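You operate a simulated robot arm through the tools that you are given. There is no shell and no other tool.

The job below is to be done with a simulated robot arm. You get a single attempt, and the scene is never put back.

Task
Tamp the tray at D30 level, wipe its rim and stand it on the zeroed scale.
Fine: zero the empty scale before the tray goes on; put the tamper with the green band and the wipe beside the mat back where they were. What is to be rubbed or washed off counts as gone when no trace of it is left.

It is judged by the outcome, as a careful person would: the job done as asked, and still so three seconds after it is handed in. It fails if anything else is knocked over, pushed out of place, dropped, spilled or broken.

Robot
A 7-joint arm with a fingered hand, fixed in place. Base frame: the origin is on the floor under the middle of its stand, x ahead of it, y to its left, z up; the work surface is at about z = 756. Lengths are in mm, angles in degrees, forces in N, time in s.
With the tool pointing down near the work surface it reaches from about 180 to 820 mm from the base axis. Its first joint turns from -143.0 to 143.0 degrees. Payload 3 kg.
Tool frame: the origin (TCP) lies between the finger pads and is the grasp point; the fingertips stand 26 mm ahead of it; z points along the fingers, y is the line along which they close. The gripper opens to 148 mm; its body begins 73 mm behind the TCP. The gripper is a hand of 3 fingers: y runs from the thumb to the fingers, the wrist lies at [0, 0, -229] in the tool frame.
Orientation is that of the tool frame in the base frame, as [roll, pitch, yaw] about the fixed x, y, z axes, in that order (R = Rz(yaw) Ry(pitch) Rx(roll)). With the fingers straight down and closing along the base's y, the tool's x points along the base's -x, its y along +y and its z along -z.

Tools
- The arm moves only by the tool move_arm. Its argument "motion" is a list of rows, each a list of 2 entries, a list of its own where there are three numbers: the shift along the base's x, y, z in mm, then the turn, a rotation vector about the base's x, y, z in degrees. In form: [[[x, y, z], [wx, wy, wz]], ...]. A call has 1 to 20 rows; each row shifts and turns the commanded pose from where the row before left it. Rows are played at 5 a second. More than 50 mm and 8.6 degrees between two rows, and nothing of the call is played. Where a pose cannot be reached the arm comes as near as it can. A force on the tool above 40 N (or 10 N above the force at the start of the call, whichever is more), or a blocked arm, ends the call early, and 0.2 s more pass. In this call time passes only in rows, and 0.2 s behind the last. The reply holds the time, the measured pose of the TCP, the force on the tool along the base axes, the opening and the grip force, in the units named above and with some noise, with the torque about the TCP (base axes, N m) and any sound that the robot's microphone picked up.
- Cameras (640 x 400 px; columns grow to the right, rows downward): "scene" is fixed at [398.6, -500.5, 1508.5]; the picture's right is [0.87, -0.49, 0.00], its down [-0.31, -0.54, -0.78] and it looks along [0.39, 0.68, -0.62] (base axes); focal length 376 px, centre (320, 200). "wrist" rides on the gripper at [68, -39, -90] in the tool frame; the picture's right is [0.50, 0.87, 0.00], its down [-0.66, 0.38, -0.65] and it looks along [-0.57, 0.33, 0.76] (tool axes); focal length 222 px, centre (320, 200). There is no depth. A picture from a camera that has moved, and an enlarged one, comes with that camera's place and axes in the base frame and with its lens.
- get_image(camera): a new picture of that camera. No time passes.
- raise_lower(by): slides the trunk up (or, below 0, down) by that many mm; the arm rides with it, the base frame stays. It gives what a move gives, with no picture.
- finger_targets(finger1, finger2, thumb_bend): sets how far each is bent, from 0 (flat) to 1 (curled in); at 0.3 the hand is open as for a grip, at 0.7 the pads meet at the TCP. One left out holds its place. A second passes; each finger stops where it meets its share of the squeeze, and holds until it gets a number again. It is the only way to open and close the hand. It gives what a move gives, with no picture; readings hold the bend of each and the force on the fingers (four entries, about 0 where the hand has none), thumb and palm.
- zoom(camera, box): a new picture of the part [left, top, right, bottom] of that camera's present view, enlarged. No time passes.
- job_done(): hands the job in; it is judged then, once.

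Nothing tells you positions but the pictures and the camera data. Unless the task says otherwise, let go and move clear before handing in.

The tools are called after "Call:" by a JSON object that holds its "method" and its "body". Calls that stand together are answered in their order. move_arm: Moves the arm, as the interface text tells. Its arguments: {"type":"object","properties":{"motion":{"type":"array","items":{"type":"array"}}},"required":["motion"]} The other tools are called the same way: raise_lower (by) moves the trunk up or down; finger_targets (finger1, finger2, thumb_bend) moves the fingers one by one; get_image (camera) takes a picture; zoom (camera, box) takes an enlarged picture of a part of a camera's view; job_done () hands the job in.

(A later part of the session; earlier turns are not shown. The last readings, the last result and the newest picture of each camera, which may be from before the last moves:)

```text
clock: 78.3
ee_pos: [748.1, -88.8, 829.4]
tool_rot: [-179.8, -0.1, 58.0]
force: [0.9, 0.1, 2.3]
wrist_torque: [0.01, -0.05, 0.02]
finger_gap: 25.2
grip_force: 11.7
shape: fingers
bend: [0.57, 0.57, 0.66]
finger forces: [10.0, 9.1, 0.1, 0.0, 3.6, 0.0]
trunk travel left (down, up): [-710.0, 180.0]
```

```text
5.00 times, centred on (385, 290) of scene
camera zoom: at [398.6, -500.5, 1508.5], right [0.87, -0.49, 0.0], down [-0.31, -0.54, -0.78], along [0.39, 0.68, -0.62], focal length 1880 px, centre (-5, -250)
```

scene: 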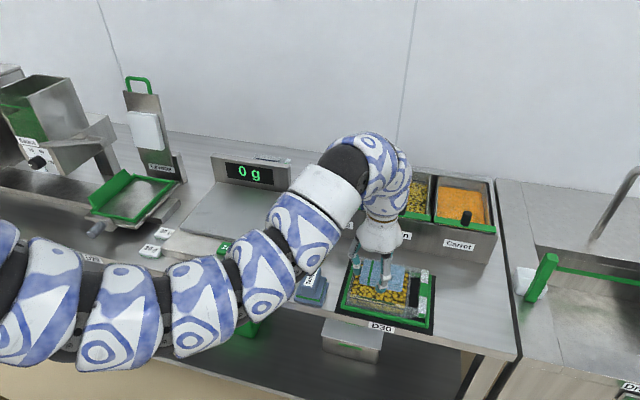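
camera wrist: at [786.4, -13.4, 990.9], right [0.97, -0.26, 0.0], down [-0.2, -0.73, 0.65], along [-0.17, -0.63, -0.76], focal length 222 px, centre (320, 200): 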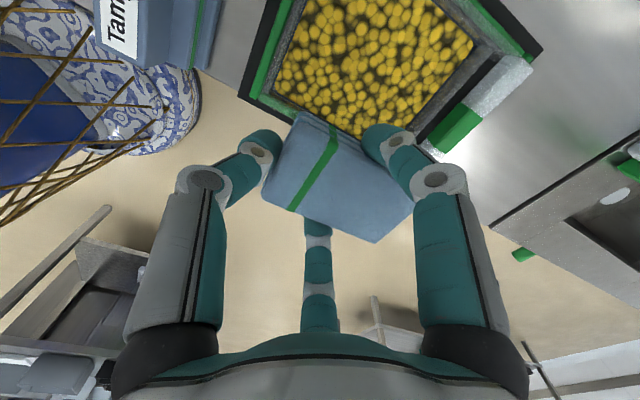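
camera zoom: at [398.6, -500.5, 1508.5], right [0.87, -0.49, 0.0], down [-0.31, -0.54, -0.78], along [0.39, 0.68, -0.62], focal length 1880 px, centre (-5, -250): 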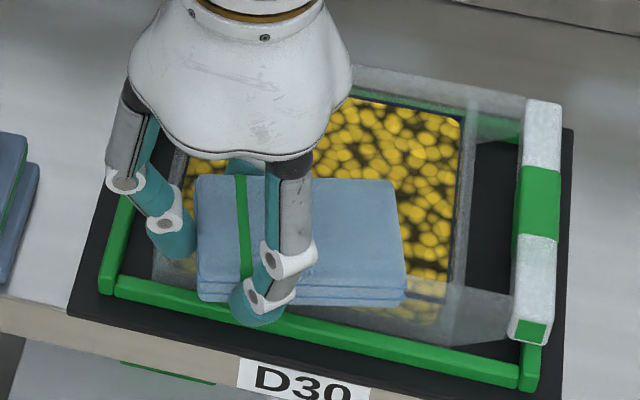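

The tray and wipe stayed put during the scrub. I'll lift off to check the rim.

Call:
{"method": "move_arm", "body": {"motion": [[[0, 0, 10], [0, 0, 0]], [[14, 14, 25], [0, 0, 0]], [[20, 20, 10], [0, 0, 0]]]}}

Call:
{"method": "zoom", "body": {"camera": "scene", "box": [350, 280, 420, 325]}}

Call:
{"method": "zoom", "body": {"camera": "scene", "box": [355, 290, 387, 310]}}

Call:
{"method": "zoom", "body": {"camera": "scene", "box": [385, 295, 417, 315]}}

```text
clock: 79.1
ee_pos: [783.7, -55.2, 873.9]
tool_rot: [-179.9, 0.0, 58.0]
force: [1.0, 0.5, -0.7]
wrist_torque: [-0.01, 0.02, 0.01]
finger_gap: 25.0
grip_force: 11.2
shape: fingers
bend: [0.57, 0.57, 0.66]
finger forces: [9.1, 9.2, 0.1, 0.0, 3.6, 0.1]
trunk travel left (down, up): [-710.0, 180.0]
```

```text
8.89 times, centred on (385, 302) of scene
camera zoom: at [398.6, -500.5, 1508.5], right [0.87, -0.49, 0.0], down [-0.31, -0.54, -0.78], along [0.39, 0.68, -0.62], focal length 3343 px, centre (-258, -711)
```

zoom: 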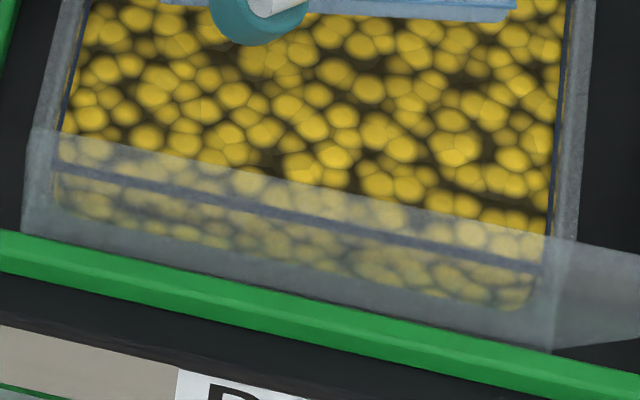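

```text
16.00 times, centred on (371, 300) of scene
camera zoom: at [398.6, -500.5, 1508.5], right [0.87, -0.49, 0.0], down [-0.31, -0.54, -0.78], along [0.39, 0.68, -0.62], focal length 6018 px, centre (-496, -1400)
```

zoom: 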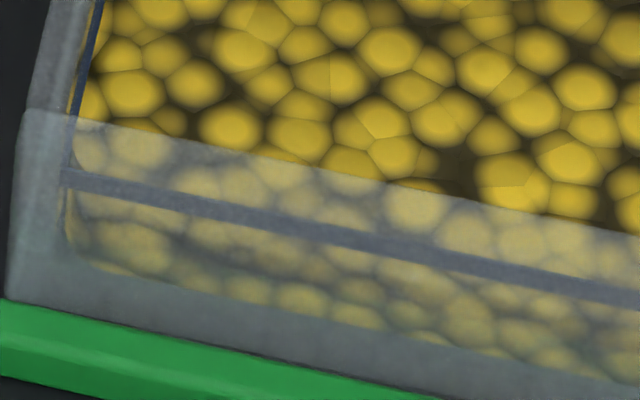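

```text
16.00 times, centred on (401, 305) of scene
camera zoom: at [398.6, -500.5, 1508.5], right [0.87, -0.49, 0.0], down [-0.31, -0.54, -0.78], along [0.39, 0.68, -0.62], focal length 6018 px, centre (-976, -1480)
```

zoom: 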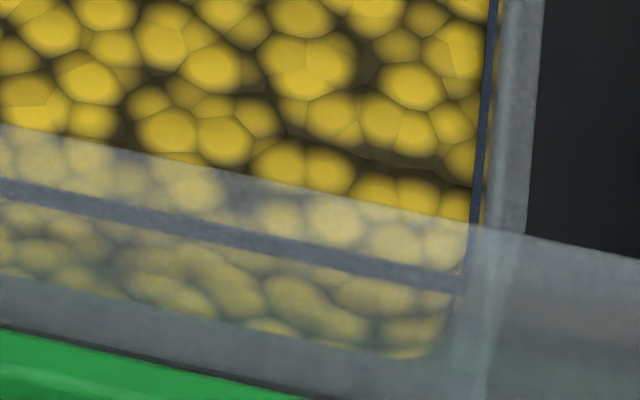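

The front rim is completely clean now. Before returning the wipe, I'll check the other three rims for any residue.

Call:
{"method": "zoom", "body": {"camera": "scene", "box": [395, 255, 435, 280]}}

Call:
{"method": "zoom", "body": {"camera": "scene", "box": [345, 245, 440, 310]}}

Call:
{"method": "get_image", "body": {"camera": "wrist"}}

Call:
{"method": "zoom", "body": {"camera": "wrist", "box": [340, 0, 620, 200]}}

```text
16.00 times, centred on (415, 268) of scene
camera zoom: at [398.6, -500.5, 1508.5], right [0.87, -0.49, 0.0], down [-0.31, -0.54, -0.78], along [0.39, 0.68, -0.62], focal length 6018 px, centre (-1200, -880)
```

zoom: 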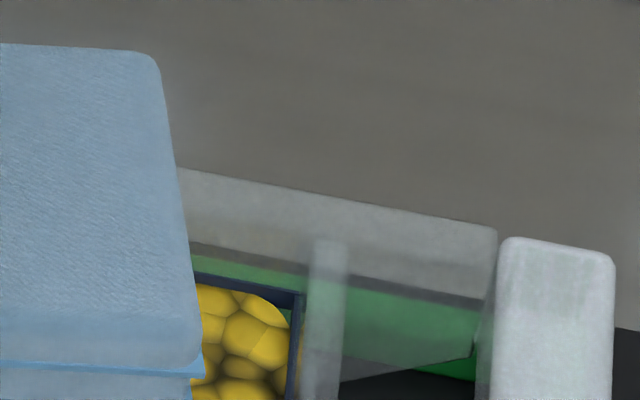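

```text
6.15 times, centred on (392, 278) of scene
camera zoom: at [398.6, -500.5, 1508.5], right [0.87, -0.49, 0.0], down [-0.31, -0.54, -0.78], along [0.39, 0.68, -0.62], focal length 2314 px, centre (-126, -277)
```

zoom: 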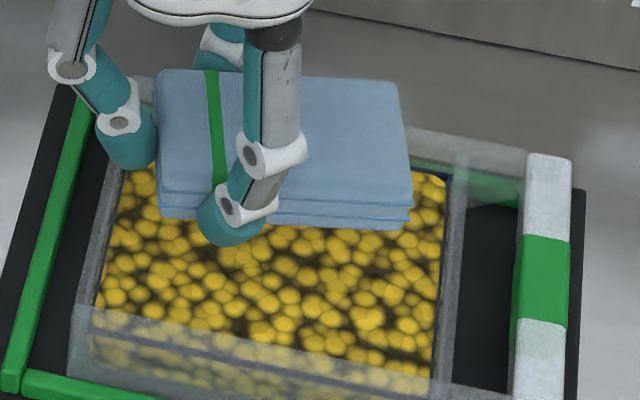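

```text
taken
camera wrist: at [785.4, 22.2, 963.9], right [1.0, -0.03, 0.0], down [-0.03, -0.76, 0.65], along [-0.02, -0.65, -0.76], focal length 222 px, centre (320, 200)
```

wrist: 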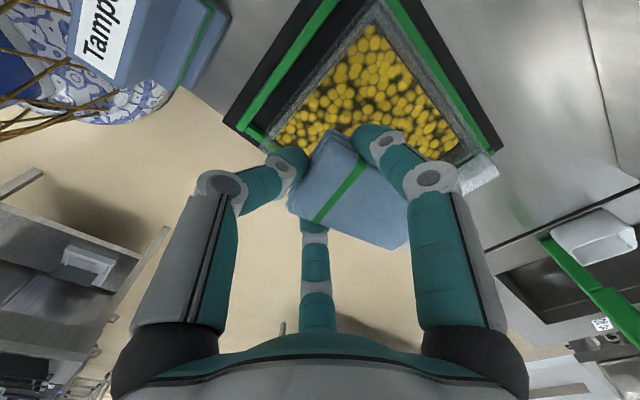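

```text
2.00 times, centred on (480, 100) of wrist
camera zoom: at [785.4, 22.2, 963.9], right [1.0, -0.03, 0.0], down [-0.03, -0.76, 0.65], along [-0.02, -0.65, -0.76], focal length 444 px, centre (0, 400)
```

zoom: 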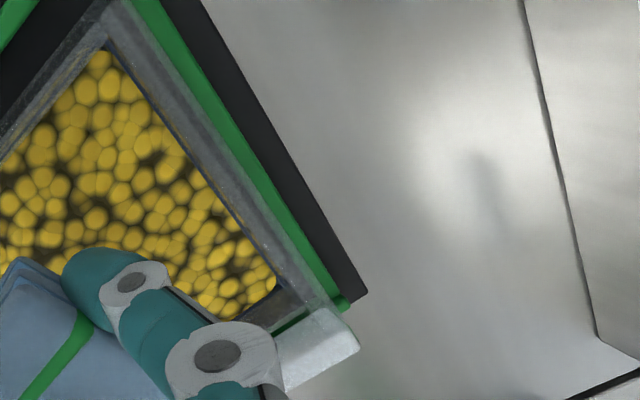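

All rims look clean, with the remaining green being only the frame seen through the plastic. Now I'll carry the wipe back: out and up, turning the hand back square, then lower the trunk.

Call:
{"method": "move_arm", "body": {"motion": [[[10, -8, 35], [0, 0, -1.5]], [[18, -14, 36], [0, 0, -1.5]], [[18, -14, 36], [0, 0, -1.5]], [[18, -14, 36], [0, 0, -1.5]], [[18, -14, 36], [0, 0, -1.5]], [[18, -14, 36], [0, 0, -1.5]], [[18, -14, 36], [0, 0, -1.5]], [[20, -16, 40], [0, 0, -1.5]], [[20, -16, 40], [0, 0, -1.0]]]}}

Call:
{"method": "get_image", "body": {"camera": "scene"}}

```text
clock: 81.1
ee_pos: [938.6, -179.9, 1206.5]
tool_rot: [-179.9, 0.0, 45.0]
force: [0.6, -0.5, -0.6]
wrist_torque: [-0.01, 0.01, 0.0]
finger_gap: 25.1
grip_force: 11.1
shape: fingers
bend: [0.57, 0.57, 0.66]
finger forces: [9.4, 9.4, 0.0, 0.1, 3.3, 0.0]
trunk travel left (down, up): [-710.0, 180.0]
```

```text
taken
```

scene: 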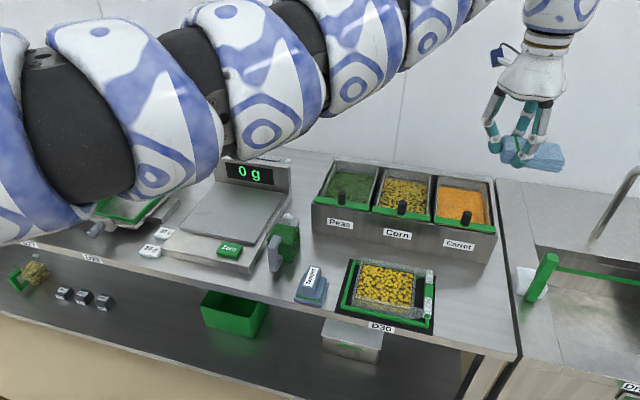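

The wipe is up and clear, and I have an unobstructed view of the tray. I'll take one more look at its rim and at how it sits, then lower the trunk.

Call:
{"method": "zoom", "body": {"camera": "scene", "box": [335, 250, 445, 335]}}

Call:
{"method": "zoom", "body": {"camera": "scene", "box": [400, 260, 445, 335]}}

Call:
{"method": "raise_lower", "body": {"by": -375}}

Call:
{"method": "zoom", "body": {"camera": "scene", "box": [425, 240, 521, 340]}}

```text
4.71 times, centred on (390, 292) of scene
camera zoom: at [398.6, -500.5, 1508.5], right [0.87, -0.49, 0.0], down [-0.31, -0.54, -0.78], along [0.39, 0.68, -0.62], focal length 1770 px, centre (-9, -235)
```

zoom: 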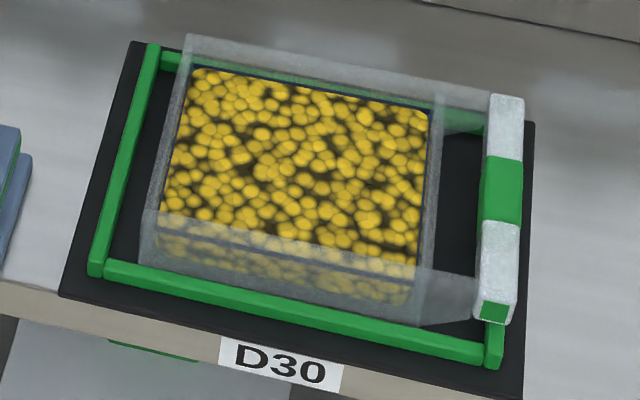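

```text
5.33 times, centred on (422, 298) of scene
camera zoom: at [398.6, -500.5, 1508.5], right [0.87, -0.49, 0.0], down [-0.31, -0.54, -0.78], along [0.39, 0.68, -0.62], focal length 2006 px, centre (-227, -320)
```

zoom: 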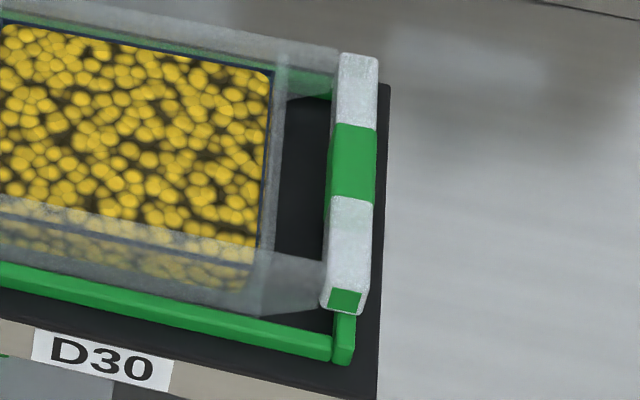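

```text
clock: 84.8
ee_pos: [939.9, -179.7, 829.7]
tool_rot: [-180.0, 0.0, 45.0]
force: [0.4, -0.1, -0.2]
wrist_torque: [0.01, 0.02, 0.0]
finger_gap: 25.2
grip_force: 11.0
shape: fingers
bend: [0.57, 0.57, 0.66]
finger forces: [9.3, 9.4, 0.0, 0.1, 3.3, 0.0]
trunk travel left (down, up): [-335.0, 555.0]
```

```text
4.00 times, centred on (473, 290) of scene
camera zoom: at [398.6, -500.5, 1508.5], right [0.87, -0.49, 0.0], down [-0.31, -0.54, -0.78], along [0.39, 0.68, -0.62], focal length 1504 px, centre (-292, -160)
```

zoom: 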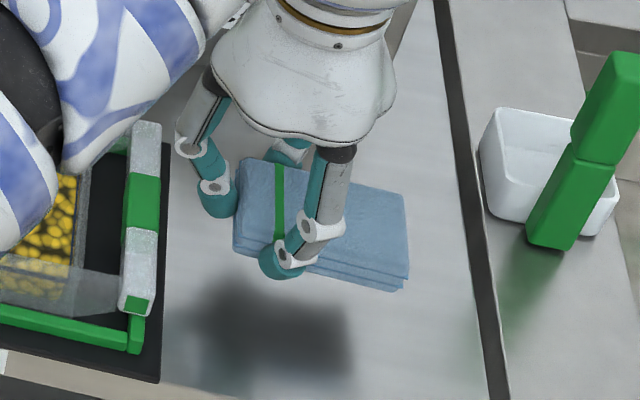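

The wipe hovers right over its original place, within about 2 mm. I'll correct that and lower it to the counter.

Call:
{"method": "move_arm", "body": {"motion": [[[1.2, 1.2, -15], [0, 0, 0]], [[0, 0, -15], [0, 0, 0]], [[0, 0, -8], [0, 0, 0]]]}}

Call:
{"method": "zoom", "body": {"camera": "scene", "box": [440, 280, 504, 330]}}

```text
clock: 85.5
ee_pos: [942.2, -180.1, 791.5]
tool_rot: [180.0, -0.1, 45.0]
force: [-0.2, -0.3, 0.7]
wrist_torque: [0.0, 0.0, 0.01]
finger_gap: 25.1
grip_force: 10.6
shape: fingers
bend: [0.57, 0.57, 0.66]
finger forces: [9.4, 9.3, 0.0, 0.0, 3.3, 0.0]
trunk travel left (down, up): [-335.0, 555.0]
```

```text
8.00 times, centred on (472, 305) of scene
camera zoom: at [398.6, -500.5, 1508.5], right [0.87, -0.49, 0.0], down [-0.31, -0.54, -0.78], along [0.39, 0.68, -0.62], focal length 3009 px, centre (-896, -640)
```

zoom: 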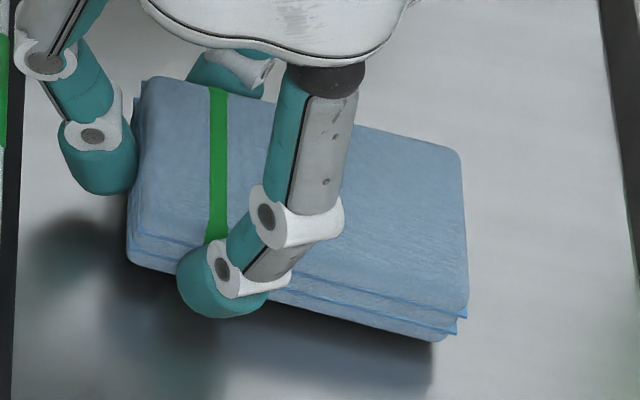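

The right end of the wipe is a few millimetres too far forward, so I'll turn the hand 3° and then set the wipe down.

Call:
{"method": "move_arm", "body": {"motion": [[[0, 0, 0], [0, 0, 3]], [[0, 0, -3], [0, 0, 0]]]}}

Call:
{"method": "zoom", "body": {"camera": "scene", "box": [440, 280, 504, 330]}}

```text
clock: 86.2
ee_pos: [941.0, -178.6, 789.2]
tool_rot: [-179.9, 0.0, 48.1]
force: [0.7, -0.5, 0.2]
wrist_torque: [0.01, 0.02, -0.02]
finger_gap: 25.0
grip_force: 10.7
shape: fingers
bend: [0.57, 0.57, 0.66]
finger forces: [9.4, 9.3, 0.1, 0.1, 3.4, 0.1]
trunk travel left (down, up): [-335.0, 555.0]
```

```text
8.00 times, centred on (472, 305) of scene
camera zoom: at [398.6, -500.5, 1508.5], right [0.87, -0.49, 0.0], down [-0.31, -0.54, -0.78], along [0.39, 0.68, -0.62], focal length 3009 px, centre (-896, -640)
```

zoom: 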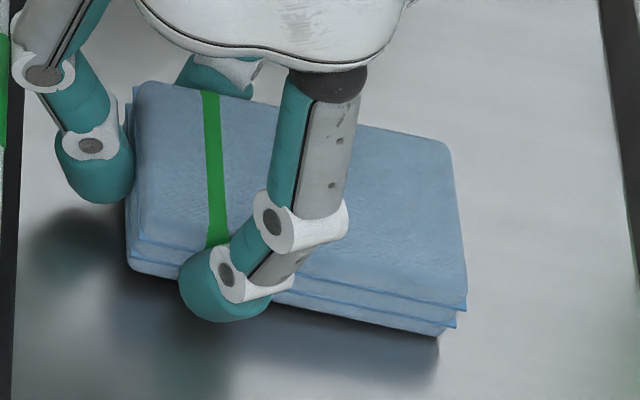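

Call:
{"method": "move_arm", "body": {"motion": [[[1.9, -1.9, -1], [0, 0, 0]], [[0, 0, -1.5], [0, 0, 0]], [[0, 0, -1], [0, 0, 0]]]}}

Call:
{"method": "zoom", "body": {"camera": "scene", "box": [440, 280, 504, 330]}}

```text
clock: 87.0
ee_pos: [943.2, -180.9, 785.3]
tool_rot: [180.0, 0.0, 47.9]
force: [-0.1, -0.6, 0.7]
wrist_torque: [-0.03, -0.04, 0.04]
finger_gap: 25.0
grip_force: 11.5
shape: fingers
bend: [0.57, 0.57, 0.66]
finger forces: [9.5, 9.2, 0.0, 0.0, 3.4, 0.0]
trunk travel left (down, up): [-335.0, 555.0]
```

```text
8.00 times, centred on (472, 305) of scene
camera zoom: at [398.6, -500.5, 1508.5], right [0.87, -0.49, 0.0], down [-0.31, -0.54, -0.78], along [0.39, 0.68, -0.62], focal length 3009 px, centre (-896, -640)
```

zoom: 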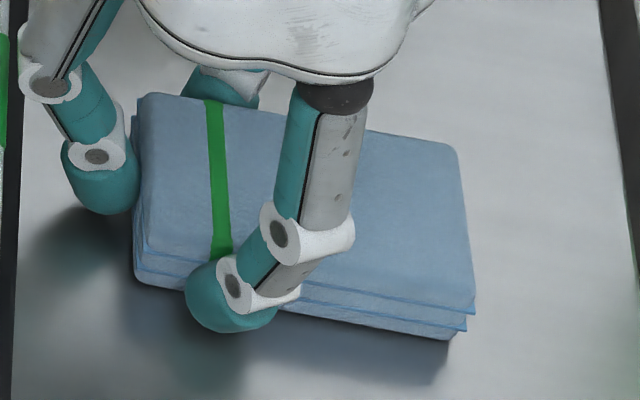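

The wipe matches its original outline. One last small step down to touch the counter.

Call:
{"method": "move_arm", "body": {"motion": [[[0, 0, -1], [0, 0, 0]]]}}

```text
clock: 87.3
ee_pos: [942.7, -179.3, 784.0]
tool_rot: [180.0, 0.0, 48.0]
force: [-0.2, -1.2, 1.1]
wrist_torque: [-0.11, -0.02, -0.06]
finger_gap: 25.0
grip_force: 11.1
shape: fingers
bend: [0.57, 0.57, 0.66]
finger forces: [9.2, 9.5, 0.0, 0.1, 3.2, 0.0]
trunk travel left (down, up): [-335.0, 555.0]
```

It is touching. I'll release, opening the thumb only a little so it stays clear of the mat's frame.

Call:
{"method": "finger_targets", "body": {"finger1": 0.45, "finger2": 0.45, "thumb_bend": 0.57}}

Call:
{"method": "zoom", "body": {"camera": "scene", "box": [440, 280, 504, 330]}}

```text
clock: 88.3
ee_pos: [942.1, -180.8, 783.3]
tool_rot: [179.9, 0.0, 48.0]
force: [0.0, 0.6, 0.2]
wrist_torque: [0.01, -0.01, -0.02]
finger_gap: 60.7
grip_force: 0.1
shape: fingers
bend: [0.45, 0.45, 0.56]
finger forces: [0.1, 0.0, 0.1, 0.0, 0.2, 0.1]
trunk travel left (down, up): [-335.0, 555.0]
```

```text
8.00 times, centred on (472, 305) of scene
camera zoom: at [398.6, -500.5, 1508.5], right [0.87, -0.49, 0.0], down [-0.31, -0.54, -0.78], along [0.39, 0.68, -0.62], focal length 3009 px, centre (-896, -640)
```

zoom: 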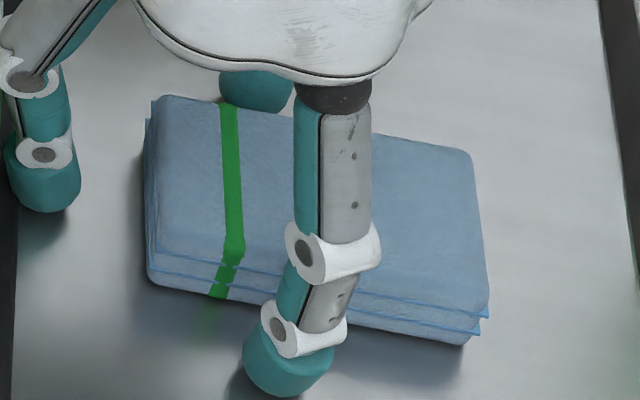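

The wipe is released and lies within about 4 mm of where it was. I'll lift straight up and away.

Call:
{"method": "move_arm", "body": {"motion": [[[0, 0, 10], [0, 0, 0]], [[0, 0, 25], [0, 0, 0]], [[0, 0, 25], [0, 0, 0]]]}}

Call:
{"method": "zoom", "body": {"camera": "scene", "box": [440, 280, 504, 330]}}

Call:
{"method": "get_image", "body": {"camera": "scene"}}

```text
clock: 89.2
ee_pos: [941.3, -179.4, 845.0]
tool_rot: [180.0, -0.1, 48.1]
force: [-0.3, 0.8, -0.2]
wrist_torque: [-0.03, 0.02, 0.0]
finger_gap: 61.0
grip_force: 0.0
shape: fingers
bend: [0.45, 0.45, 0.56]
finger forces: [0.1, 0.0, 0.0, 0.0, 0.0, 0.1]
trunk travel left (down, up): [-335.0, 555.0]
```

```text
8.00 times, centred on (472, 305) of scene
camera zoom: at [398.6, -500.5, 1508.5], right [0.87, -0.49, 0.0], down [-0.31, -0.54, -0.78], along [0.39, 0.68, -0.62], focal length 3009 px, centre (-896, -640)
```

zoom: 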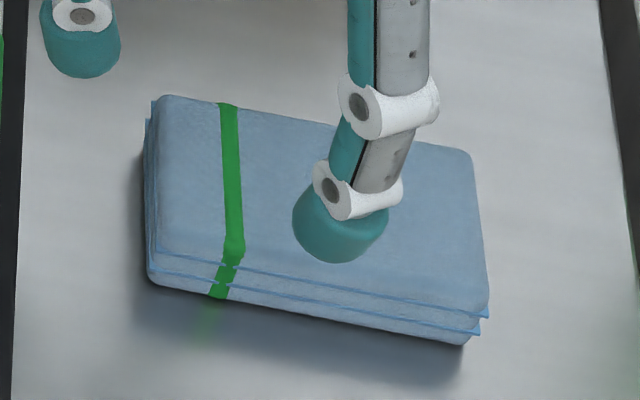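

```text
taken
```

scene: 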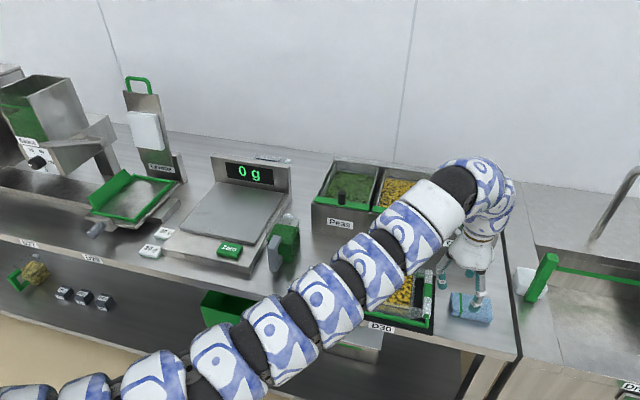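

The wipe is back in place. Now for the tray: I'll raise the trunk and bring the hand over it, with the thumb toward its left wall and the two fingers straddling the front and back walls.

Call:
{"method": "raise_lower", "body": {"by": 350}}

Call:
{"method": "move_arm", "body": {"motion": [[[-15, 14, -40], [0, 0, -1]], [[-15, 14, -40], [0, 0, -1]], [[-15, 15, -40], [0, 0, -1]], [[-16, 15, -40], [0, 0, 0]], [[-16, 15, -40], [0, 0, 0]], [[-16, 15, -40], [0, 0, 0]], [[-16, 15, -40], [0, 0, 0]], [[-16, 15, -30], [0, 0, 0]]]}}

Call:
{"method": "get_image", "body": {"camera": "scene"}}

Call:
{"method": "get_image", "body": {"camera": "wrist"}}

```text
clock: 92.6
ee_pos: [942.7, -181.4, 1194.8]
tool_rot: [-180.0, 0.0, 48.1]
force: [0.2, 0.0, 0.4]
wrist_torque: [0.02, 0.01, -0.03]
finger_gap: 60.8
grip_force: 0.0
shape: fingers
bend: [0.45, 0.45, 0.56]
finger forces: [0.1, 0.0, 0.0, 0.0, 0.0, 0.0]
trunk travel left (down, up): [-685.0, 205.0]
```

```text
clock: 94.4
ee_pos: [816.4, -62.9, 883.8]
tool_rot: [-179.9, 0.0, 45.0]
force: [-0.1, -0.2, -0.9]
wrist_torque: [0.02, 0.0, 0.0]
finger_gap: 60.9
grip_force: 0.0
shape: fingers
bend: [0.45, 0.45, 0.56]
finger forces: [0.1, 0.0, 0.0, 0.0, 0.1, 0.0]
trunk travel left (down, up): [-685.0, 205.0]
```

```text
taken
```

scene: 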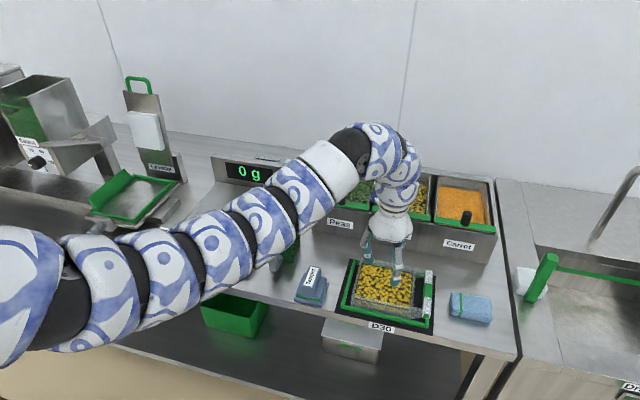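

```text
taken
camera wrist: at [835.9, 12.0, 974.0], right [0.97, -0.26, 0.0], down [-0.19, -0.73, 0.65], along [-0.17, -0.63, -0.76], focal length 222 px, centre (320, 200)
```

wrist: 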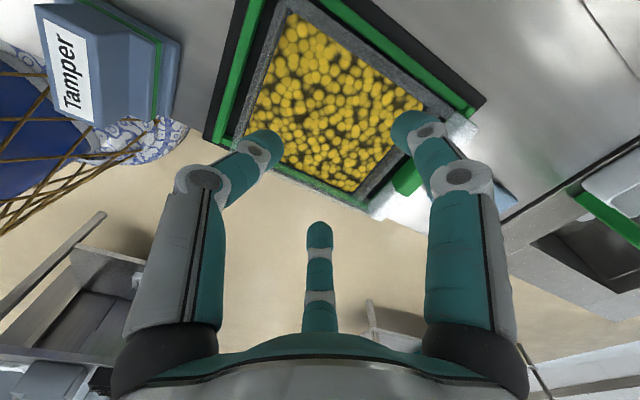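

The hand is above the tray. I'll spread the digits wide enough to go around the walls and check the clearances from above.

Call:
{"method": "finger_targets", "body": {"finger1": 0.1, "finger2": 0.1, "thumb_bend": 0.22}}

Call:
{"method": "get_image", "body": {"camera": "wrist"}}

Call:
{"method": "zoom", "body": {"camera": "scene", "box": [320, 180, 450, 340]}}

```text
clock: 95.4
ee_pos: [817.6, -63.4, 884.3]
tool_rot: [-180.0, -0.1, 45.1]
force: [0.2, -0.5, 0.8]
wrist_torque: [0.01, -0.02, 0.03]
finger_gap: 154.1
grip_force: 0.1
shape: fingers
bend: [0.1, 0.1, 0.22]
finger forces: [0.1, 0.1, 0.1, 0.1, 0.0, 0.1]
trunk travel left (down, up): [-685.0, 205.0]
```

```text
taken
camera wrist: at [836.4, 11.9, 974.8], right [0.97, -0.26, 0.0], down [-0.2, -0.73, 0.65], along [-0.17, -0.63, -0.76], focal length 222 px, centre (320, 200)
```

wrist: 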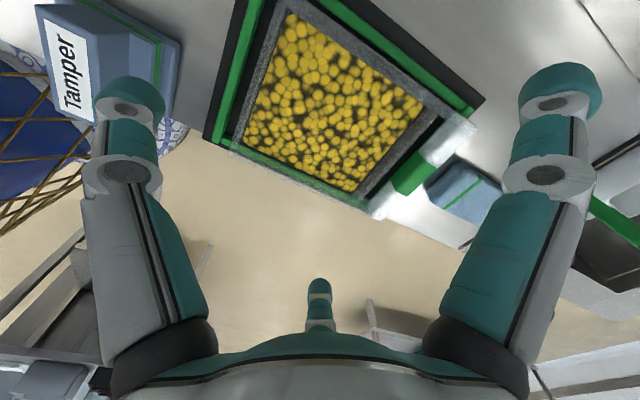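

```text
2.50 times, centred on (385, 260) of scene
camera zoom: at [398.6, -500.5, 1508.5], right [0.87, -0.49, 0.0], down [-0.31, -0.54, -0.78], along [0.39, 0.68, -0.62], focal length 940 px, centre (158, 50)
```

zoom: 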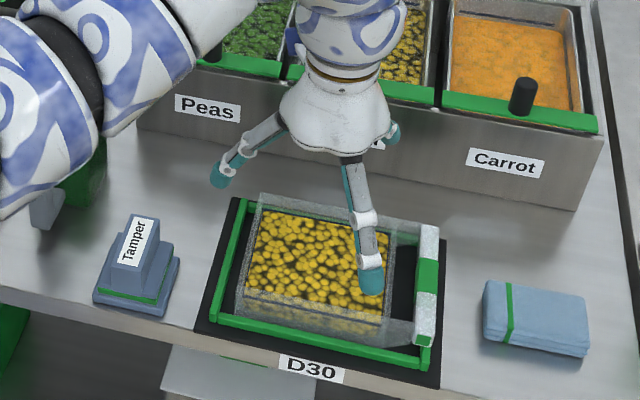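

Clearances look good: about 18 mm at the front wall and 20 mm at the left. I'll descend around the tray.

Call:
{"method": "move_arm", "body": {"motion": [[[0, 0, -25], [0, 0, 0]], [[0, 0, -25], [0, 0, 0]], [[0, 0, -20], [0, 0, 0]]]}}

Call:
{"method": "zoom", "body": {"camera": "scene", "box": [320, 200, 450, 340]}}

Call:
{"method": "get_image", "body": {"camera": "wrist"}}

```text
clock: 96.2
ee_pos: [816.3, -63.5, 813.7]
tool_rot: [-179.9, 0.0, 45.0]
force: [0.5, 0.1, 0.1]
wrist_torque: [-0.01, 0.03, 0.02]
finger_gap: 154.8
grip_force: 0.1
shape: fingers
bend: [0.1, 0.1, 0.22]
finger forces: [0.0, 0.0, 0.1, 0.0, 0.0, 0.1]
trunk travel left (down, up): [-685.0, 205.0]
```

```text
2.86 times, centred on (385, 270) of scene
camera zoom: at [398.6, -500.5, 1508.5], right [0.87, -0.49, 0.0], down [-0.31, -0.54, -0.78], along [0.39, 0.68, -0.62], focal length 1075 px, centre (134, 0)
```

zoom: 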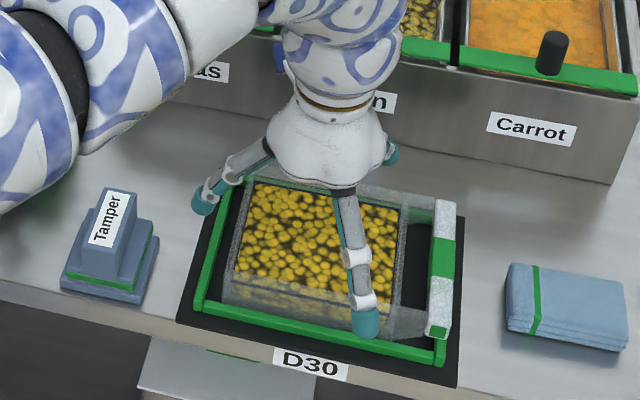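

```text
taken
camera wrist: at [836.7, 12.2, 904.0], right [0.97, -0.26, 0.0], down [-0.2, -0.73, 0.65], along [-0.17, -0.63, -0.76], focal length 222 px, centre (320, 200)
```

wrist: 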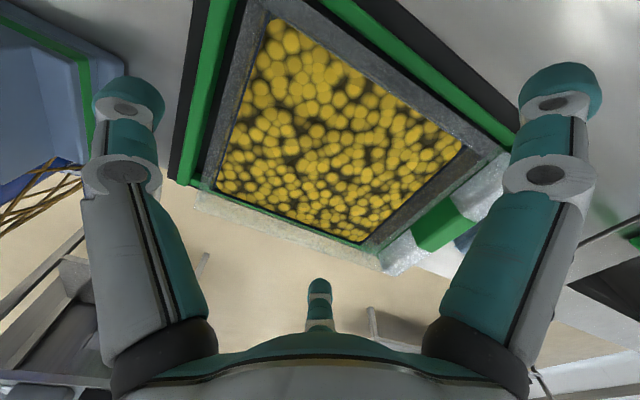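

The digits are around the tray with room to spare. I'll go down a further 12 mm and then close gradually.

Call:
{"method": "move_arm", "body": {"motion": [[[0, 0, -6], [0, 0, 0]], [[0, 0, -6], [0, 0, 0]]]}}

Call:
{"method": "finger_targets", "body": {"finger1": 0.24, "finger2": 0.24, "thumb_bend": 0.31}}

Call:
{"method": "zoom", "body": {"camera": "scene", "box": [330, 230, 450, 340]}}

Call:
{"method": "get_image", "body": {"camera": "wrist"}}

```text
clock: 96.8
ee_pos: [816.3, -62.9, 802.5]
tool_rot: [-179.9, -0.1, 45.0]
force: [-0.2, 0.3, 0.6]
wrist_torque: [0.01, 0.0, -0.04]
finger_gap: 154.5
grip_force: 0.1
shape: fingers
bend: [0.1, 0.1, 0.22]
finger forces: [0.0, 0.0, 0.0, 0.0, 0.1, 0.0]
trunk travel left (down, up): [-685.0, 205.0]
```

```text
clock: 97.8
ee_pos: [816.3, -63.4, 801.6]
tool_rot: [180.0, 0.0, 45.0]
force: [-0.4, -0.3, -1.6]
wrist_torque: [0.04, -0.03, -0.06]
finger_gap: 132.2
grip_force: 0.1
shape: fingers
bend: [0.24, 0.24, 0.31]
finger forces: [0.1, 0.1, 0.0, 0.0, 0.0, 0.0]
trunk travel left (down, up): [-685.0, 205.0]
```

```text
3.64 times, centred on (390, 285) of scene
camera zoom: at [398.6, -500.5, 1508.5], right [0.87, -0.49, 0.0], down [-0.31, -0.54, -0.78], along [0.39, 0.68, -0.62], focal length 1368 px, centre (66, -109)
```

zoom: 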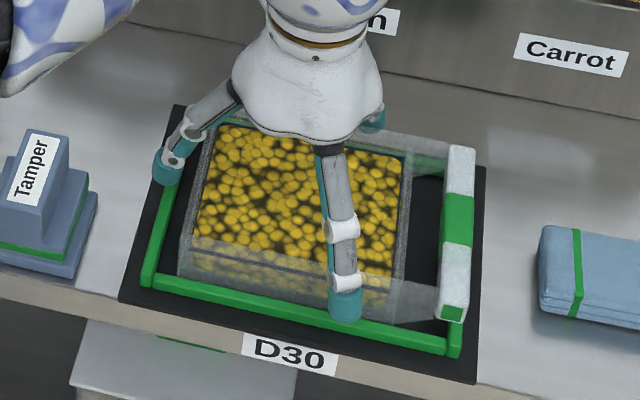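

```text
taken
camera wrist: at [836.5, 12.5, 892.2], right [0.97, -0.26, 0.0], down [-0.2, -0.73, 0.65], along [-0.17, -0.63, -0.76], focal length 222 px, centre (320, 200)
```

wrist: 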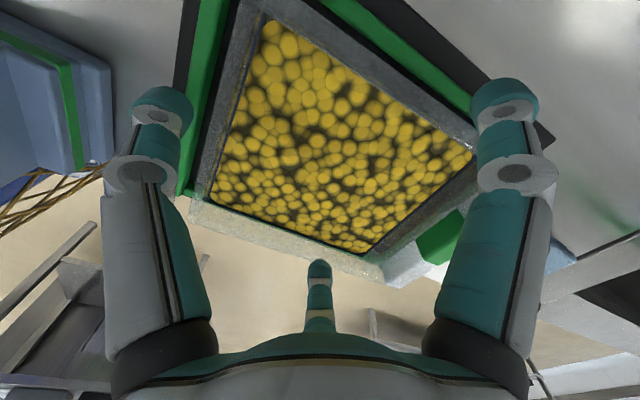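

The front finger is about touching distance from the wall. I'll bring the thumb up close too, then close all three.

Call:
{"method": "finger_targets", "body": {"finger1": 0.25, "finger2": 0.25, "thumb_bend": 0.37}}

Call:
{"method": "finger_targets", "body": {"finger1": 0.45, "finger2": 0.45, "thumb_bend": 0.5}}

Call:
{"method": "zoom", "body": {"camera": "scene", "box": [330, 230, 450, 340]}}

Call:
{"method": "get_image", "body": {"camera": "wrist"}}

```text
clock: 98.8
ee_pos: [816.6, -62.1, 803.1]
tool_rot: [-180.0, 0.0, 45.0]
force: [-0.4, -0.7, 0.9]
wrist_torque: [0.0, 0.02, 0.04]
finger_gap: 123.1
grip_force: 0.4
shape: fingers
bend: [0.24, 0.25, 0.37]
finger forces: [0.2, 0.0, 0.0, 0.1, 0.6, 0.0]
trunk travel left (down, up): [-685.0, 205.0]
```

```text
clock: 99.8
ee_pos: [817.3, -62.9, 802.6]
tool_rot: [-179.9, 0.0, 45.0]
force: [0.9, 0.5, 7.0]
wrist_torque: [0.18, 0.12, -0.09]
finger_gap: 109.7
grip_force: 15.5
shape: fingers
bend: [0.28, 0.3, 0.44]
finger forces: [10.1, 9.9, 0.0, 0.0, 10.8, 0.0]
trunk travel left (down, up): [-685.0, 205.0]
```

```text
3.64 times, centred on (390, 285) of scene
camera zoom: at [398.6, -500.5, 1508.5], right [0.87, -0.49, 0.0], down [-0.31, -0.54, -0.78], along [0.39, 0.68, -0.62], focal length 1368 px, centre (66, -109)
```

zoom: 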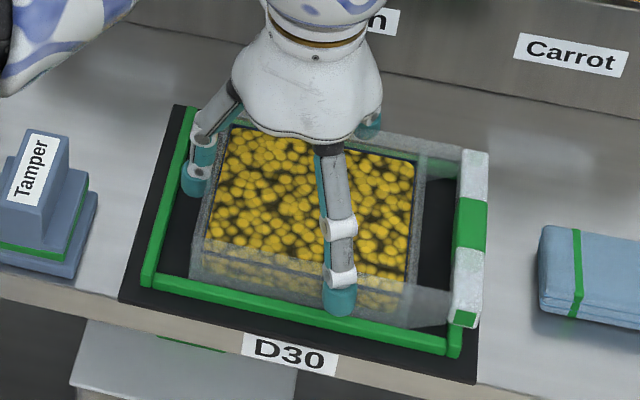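

```text
taken
camera wrist: at [836.3, 12.6, 892.7], right [0.97, -0.26, 0.0], down [-0.2, -0.73, 0.65], along [-0.17, -0.63, -0.76], focal length 222 px, centre (320, 200)
```

wrist: 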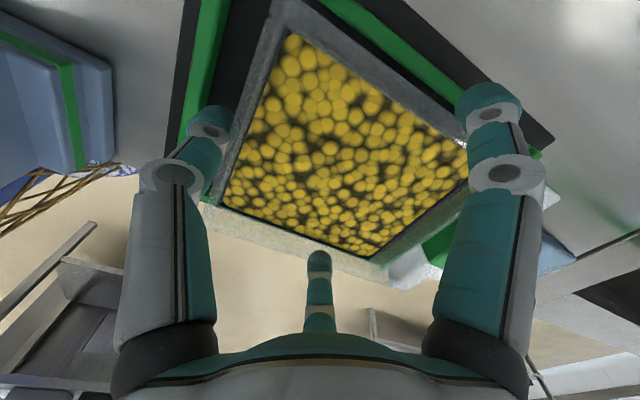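

The tray is gripped with about 10 N per digit. I'll lift it a few millimetres to test the hold.

Call:
{"method": "move_arm", "body": {"motion": [[[0, 0, 3], [0, 0, 0]], [[0, 0, 4], [0, 0, 0]], [[0, 0, 5], [0, 0, 0]]]}}

Call:
{"method": "zoom", "body": {"camera": "scene", "box": [330, 230, 450, 340]}}

```text
clock: 100.6
ee_pos: [816.7, -62.2, 813.8]
tool_rot: [180.0, 0.0, 45.0]
force: [-0.7, 0.6, -3.5]
wrist_torque: [0.05, 0.05, 0.03]
finger_gap: 110.1
grip_force: 15.2
shape: fingers
bend: [0.28, 0.3, 0.44]
finger forces: [9.8, 10.1, 0.0, 0.0, 10.8, 0.0]
trunk travel left (down, up): [-685.0, 205.0]
```

```text
3.64 times, centred on (390, 285) of scene
camera zoom: at [398.6, -500.5, 1508.5], right [0.87, -0.49, 0.0], down [-0.31, -0.54, -0.78], along [0.39, 0.68, -0.62], focal length 1368 px, centre (66, -109)
```

zoom: 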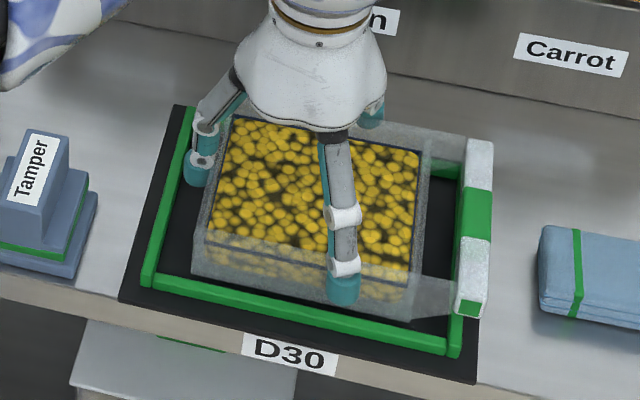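

The tray is held level and weighs about 3.5 N. I'll raise the trunk with it, then carry it high over the jug to the scale, turning it 90° on the way so the camera stays clear of the display.

Call:
{"method": "raise_lower", "body": {"by": 180}}

Call:
{"method": "zoom", "body": {"camera": "scene", "box": [250, 60, 490, 300]}}

```text
clock: 102.6
ee_pos: [817.9, -63.1, 994.4]
tool_rot: [-180.0, 0.0, 45.0]
force: [0.0, 0.3, -2.6]
wrist_torque: [0.03, 0.06, 0.01]
finger_gap: 109.9
grip_force: 15.3
shape: fingers
bend: [0.28, 0.3, 0.44]
finger forces: [9.7, 10.0, 0.0, 0.0, 10.9, 0.0]
trunk travel left (down, up): [-865.0, 25.0]
```

```text
1.67 times, centred on (370, 180) of scene
camera zoom: at [398.6, -500.5, 1508.5], right [0.87, -0.49, 0.0], down [-0.31, -0.54, -0.78], along [0.39, 0.68, -0.62], focal length 627 px, centre (237, 233)
```

zoom: 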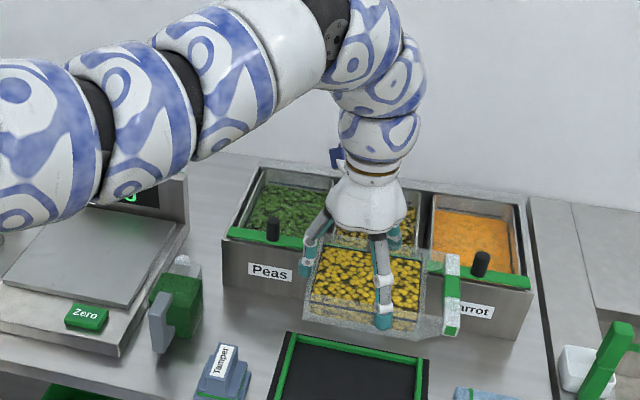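

The tray is held firmly above everything. I'll carry it the first half of the way and check.

Call:
{"method": "move_arm", "body": {"motion": [[[-10, 15, 0], [0, 0, 4]], [[-19, 30, 0], [0, 0, 7]], [[-19, 30, 0], [0, 0, 7]], [[-19, 30, 0], [0, 0, 7]], [[-19, 30, 0], [0, 0, 7]], [[-19, 30, 0], [0, 0, 7]], [[-19, 30, 0], [0, 0, 7]]]}}

Call:
{"method": "get_image", "body": {"camera": "scene"}}

```text
clock: 104.2
ee_pos: [692.9, 132.2, 994.7]
tool_rot: [-180.0, 0.1, 91.1]
force: [-0.4, -0.3, -2.9]
wrist_torque: [-0.01, 0.08, -0.01]
finger_gap: 109.4
grip_force: 14.7
shape: fingers
bend: [0.28, 0.31, 0.44]
finger forces: [9.6, 9.9, 0.0, 0.0, 10.7, 0.0]
trunk travel left (down, up): [-865.0, 25.0]
```

```text
taken
```

scene: 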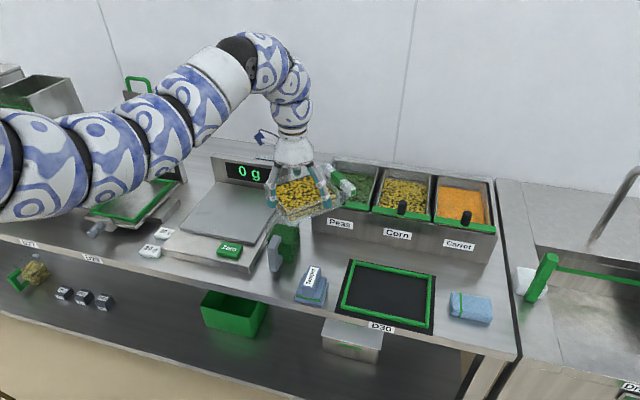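

The tray is level and clear, passing above the jug. I'll carry it the rest of the way over the scale pan.

Call:
{"method": "move_arm", "body": {"motion": [[[-18, 27.4, -3], [0, 0, 6.3]], [[-18, 27.4, -4], [0, 0, 6.3]], [[-18, 27.4, -4], [0, 0, 6.3]], [[-18, 27.4, -4], [0, 0, 6.3]], [[-18, 27.4, -5], [0, 0, 6.3]], [[-18, 27.4, -5], [0, 0, 6.3]], [[-18, 27.4, -5], [0, 0, 6.2]]]}}

Call:
{"method": "get_image", "body": {"camera": "scene"}}

Call:
{"method": "get_image", "body": {"camera": "wrist"}}

```text
clock: 105.8
ee_pos: [567.8, 322.5, 963.6]
tool_rot: [-179.8, -0.1, 135.1]
force: [-0.3, 0.4, -2.8]
wrist_torque: [-0.05, 0.05, 0.02]
finger_gap: 108.8
grip_force: 14.4
shape: fingers
bend: [0.28, 0.31, 0.44]
finger forces: [9.5, 9.6, 0.0, 0.0, 10.1, 0.1]
trunk travel left (down, up): [-865.0, 25.0]
```

```text
taken
```

scene: 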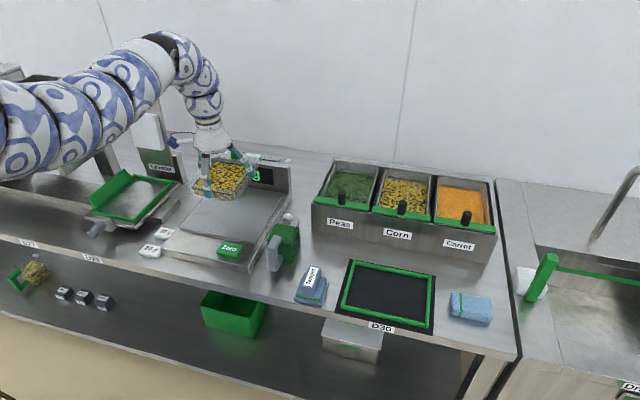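

```text
taken
camera wrist: at [490.9, 344.0, 1052.2], right [0.26, 0.97, 0.0], down [0.73, -0.19, 0.65], along [0.63, -0.17, -0.76], focal length 222 px, centre (320, 200)
```

wrist: 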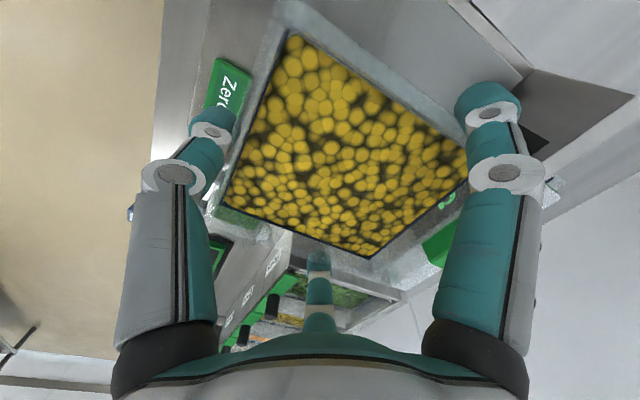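

The tray is above the scale. I'll zoom in to check its position against the pan and the display before lowering.

Call:
{"method": "zoom", "body": {"camera": "scene", "box": [150, 120, 310, 280]}}

Call:
{"method": "zoom", "body": {"camera": "wrist", "box": [180, 0, 580, 280]}}

```text
2.50 times, centred on (230, 200) of scene
camera zoom: at [398.6, -500.5, 1508.5], right [0.87, -0.49, 0.0], down [-0.31, -0.54, -0.78], along [0.39, 0.68, -0.62], focal length 940 px, centre (545, 200)
```

zoom: 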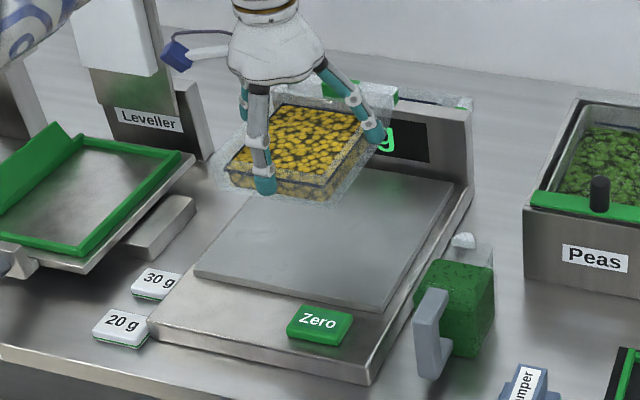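

```text
1.43 times, centred on (380, 140) of wrist
camera zoom: at [490.9, 344.0, 1052.2], right [0.26, 0.97, 0.0], down [0.73, -0.19, 0.65], along [0.63, -0.17, -0.76], focal length 317 px, centre (234, 286)
```

zoom: 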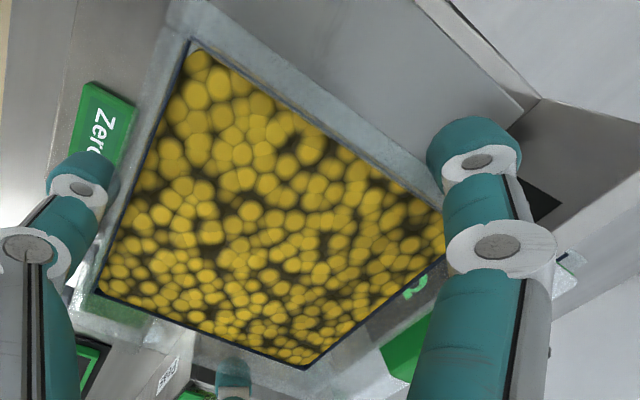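

The tray is about 14 mm too far forward and 8 mm to the right for the middle of the pan. I'll correct that and lower it partway.

Call:
{"method": "move_arm", "body": {"motion": [[[4.2, 15.6, -10], [0, 0, 0]], [[0, 0, -30], [0, 0, 0]], [[0, 0, -30], [0, 0, 0]], [[0, 0, -25], [0, 0, 0]]]}}

Call:
{"method": "zoom", "body": {"camera": "scene", "box": [150, 120, 310, 280]}}

```text
clock: 106.8
ee_pos: [573.0, 340.7, 869.1]
tool_rot: [180.0, -0.1, 135.0]
force: [0.0, 0.4, -4.0]
wrist_torque: [-0.08, 0.04, 0.0]
finger_gap: 108.5
grip_force: 14.8
shape: fingers
bend: [0.29, 0.31, 0.44]
finger forces: [9.7, 9.8, 0.0, 0.0, 10.3, 0.0]
trunk travel left (down, up): [-865.0, 25.0]
```

```text
2.50 times, centred on (230, 200) of scene
camera zoom: at [398.6, -500.5, 1508.5], right [0.87, -0.49, 0.0], down [-0.31, -0.54, -0.78], along [0.39, 0.68, -0.62], focal length 940 px, centre (545, 200)
```

zoom: 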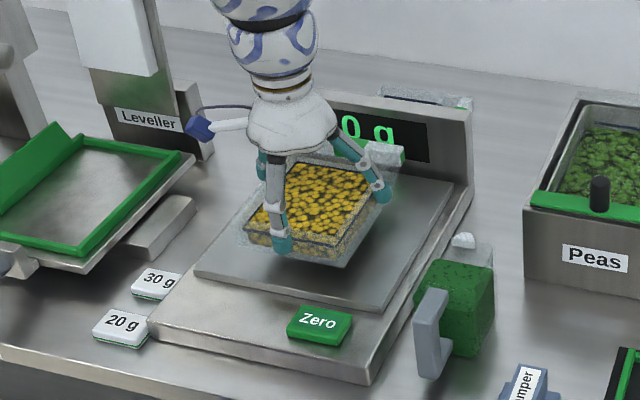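

The tray is centred over the pan with over 20 mm to spare on every side. I'll lower it close to the pan.

Call:
{"method": "move_arm", "body": {"motion": [[[0, 0, -12], [0, 0, 0]], [[0, 0, -8], [0, 0, 0]], [[0, 0, -4], [0, 0, 0]]]}}

Call:
{"method": "move_arm", "body": {"motion": [[[0, 0, -2], [0, 0, 0]], [[0, 0, -2], [0, 0, 0]]]}}

Call:
{"method": "zoom", "body": {"camera": "scene", "box": [180, 140, 300, 260]}}

```text
clock: 107.6
ee_pos: [569.9, 338.1, 854.7]
tool_rot: [-180.0, 0.0, 135.0]
force: [-0.6, 1.7, -2.6]
wrist_torque: [-0.1, 0.02, 0.0]
finger_gap: 108.3
grip_force: 15.7
shape: fingers
bend: [0.29, 0.31, 0.44]
finger forces: [10.0, 10.4, 0.0, 0.1, 10.1, 0.0]
out of reach, approached as far as the arm can: row 2
trunk travel left (down, up): [-865.0, 25.0]
```

```text
clock: 108.2
ee_pos: [568.7, 338.0, 854.0]
tool_rot: [-179.8, 0.0, 135.0]
force: [0.2, -0.7, -2.1]
wrist_torque: [-0.02, 0.06, -0.02]
finger_gap: 108.3
grip_force: 15.2
shape: fingers
bend: [0.29, 0.31, 0.44]
finger forces: [10.1, 10.4, 0.0, 0.1, 10.0, 0.0]
out of reach, approached as far as the arm can: row 1
trunk travel left (down, up): [-865.0, 25.0]
```

```text
3.33 times, centred on (240, 200) of scene
camera zoom: at [398.6, -500.5, 1508.5], right [0.87, -0.49, 0.0], down [-0.31, -0.54, -0.78], along [0.39, 0.68, -0.62], focal length 1254 px, centre (587, 200)
```

zoom: 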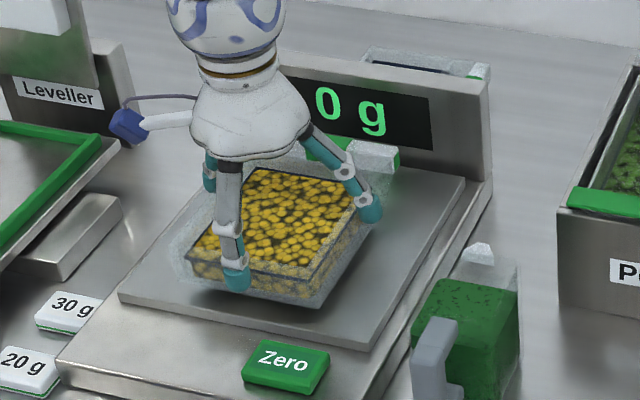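

With this arm posture I can't go lower from the current trunk height; the tray is about 16 mm above the pan. I'll lift the arm a bit and lower the trunk by the same amount to regain travel.

Call:
{"method": "move_arm", "body": {"motion": [[[2, 1.5, 20], [0, 0, 0]], [[0, 0, 25], [0, 0, 0]], [[0, 0, 25], [0, 0, 0]]]}}

Call:
{"method": "raise_lower", "body": {"by": -65}}

Call:
{"method": "zoom", "body": {"camera": "scene", "box": [180, 140, 300, 260]}}

```text
clock: 109.0
ee_pos: [570.7, 338.5, 923.7]
tool_rot: [-179.9, 0.1, 135.0]
force: [0.3, -0.3, -3.1]
wrist_torque: [-0.08, 0.06, -0.02]
finger_gap: 108.4
grip_force: 14.6
shape: fingers
bend: [0.29, 0.31, 0.44]
finger forces: [9.7, 10.0, 0.0, 0.0, 9.7, 0.1]
trunk travel left (down, up): [-865.0, 25.0]
```

```text
clock: 110.0
ee_pos: [572.9, 338.6, 859.2]
tool_rot: [-180.0, 0.0, 135.0]
force: [-0.7, 0.1, -2.6]
wrist_torque: [-0.03, 0.03, 0.03]
finger_gap: 108.4
grip_force: 14.7
shape: fingers
bend: [0.29, 0.31, 0.44]
finger forces: [9.6, 9.8, 0.0, 0.0, 9.6, 0.1]
trunk travel left (down, up): [-800.0, 90.0]
```

```text
3.33 times, centred on (240, 200) of scene
camera zoom: at [398.6, -500.5, 1508.5], right [0.87, -0.49, 0.0], down [-0.31, -0.54, -0.78], along [0.39, 0.68, -0.62], focal length 1254 px, centre (587, 200)
```

zoom: 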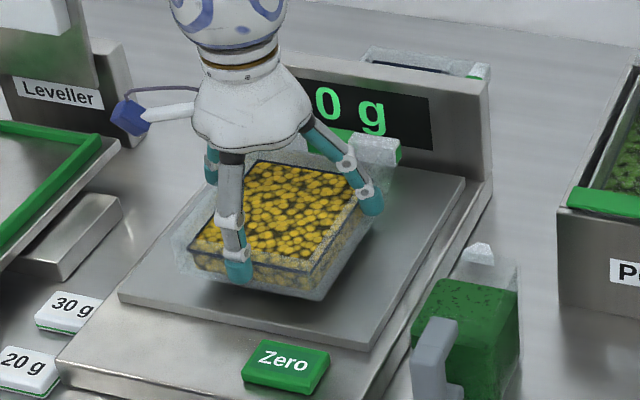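

Travel is regained and the tray is about 20 mm above the pan, well centred. I'll lower it gently, watching the force.

Call:
{"method": "move_arm", "body": {"motion": [[[0, 0, -6], [0, 0, 0]], [[0, 0, -5], [0, 0, 0]], [[0, 0, -3], [0, 0, 0]]]}}

Call:
{"method": "move_arm", "body": {"motion": [[[0, 0, -2], [0, 0, 0]], [[0, 0, -2], [0, 0, 0]]]}}

Call:
{"method": "zoom", "body": {"camera": "scene", "box": [180, 140, 300, 260]}}

```text
clock: 110.8
ee_pos: [572.4, 340.0, 844.7]
tool_rot: [-179.9, 0.0, 135.0]
force: [-0.4, -0.2, -2.4]
wrist_torque: [-0.04, 0.04, -0.01]
finger_gap: 108.2
grip_force: 14.3
shape: fingers
bend: [0.29, 0.31, 0.44]
finger forces: [9.5, 9.9, 0.1, 0.1, 9.5, 0.1]
trunk travel left (down, up): [-800.0, 90.0]
```

```text
clock: 111.4
ee_pos: [572.6, 338.8, 840.3]
tool_rot: [179.8, 0.0, 135.0]
force: [-0.1, 0.0, -1.0]
wrist_torque: [-0.1, 0.17, 0.04]
finger_gap: 108.2
grip_force: 15.0
shape: fingers
bend: [0.29, 0.31, 0.44]
finger forces: [9.5, 10.0, 0.1, 0.0, 9.4, 0.1]
trunk travel left (down, up): [-800.0, 90.0]
```

```text
3.33 times, centred on (240, 200) of scene
camera zoom: at [398.6, -500.5, 1508.5], right [0.87, -0.49, 0.0], down [-0.31, -0.54, -0.78], along [0.39, 0.68, -0.62], focal length 1254 px, centre (587, 200)
```

zoom: 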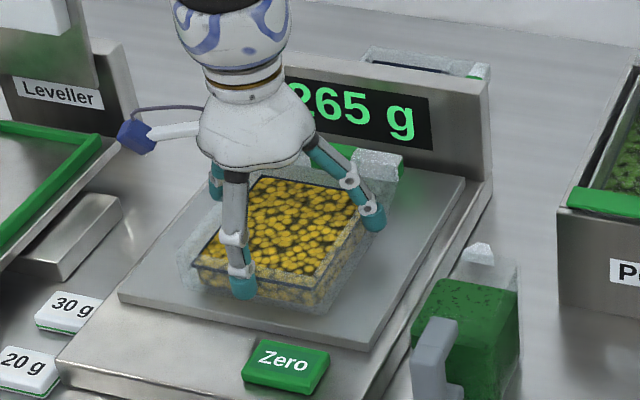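

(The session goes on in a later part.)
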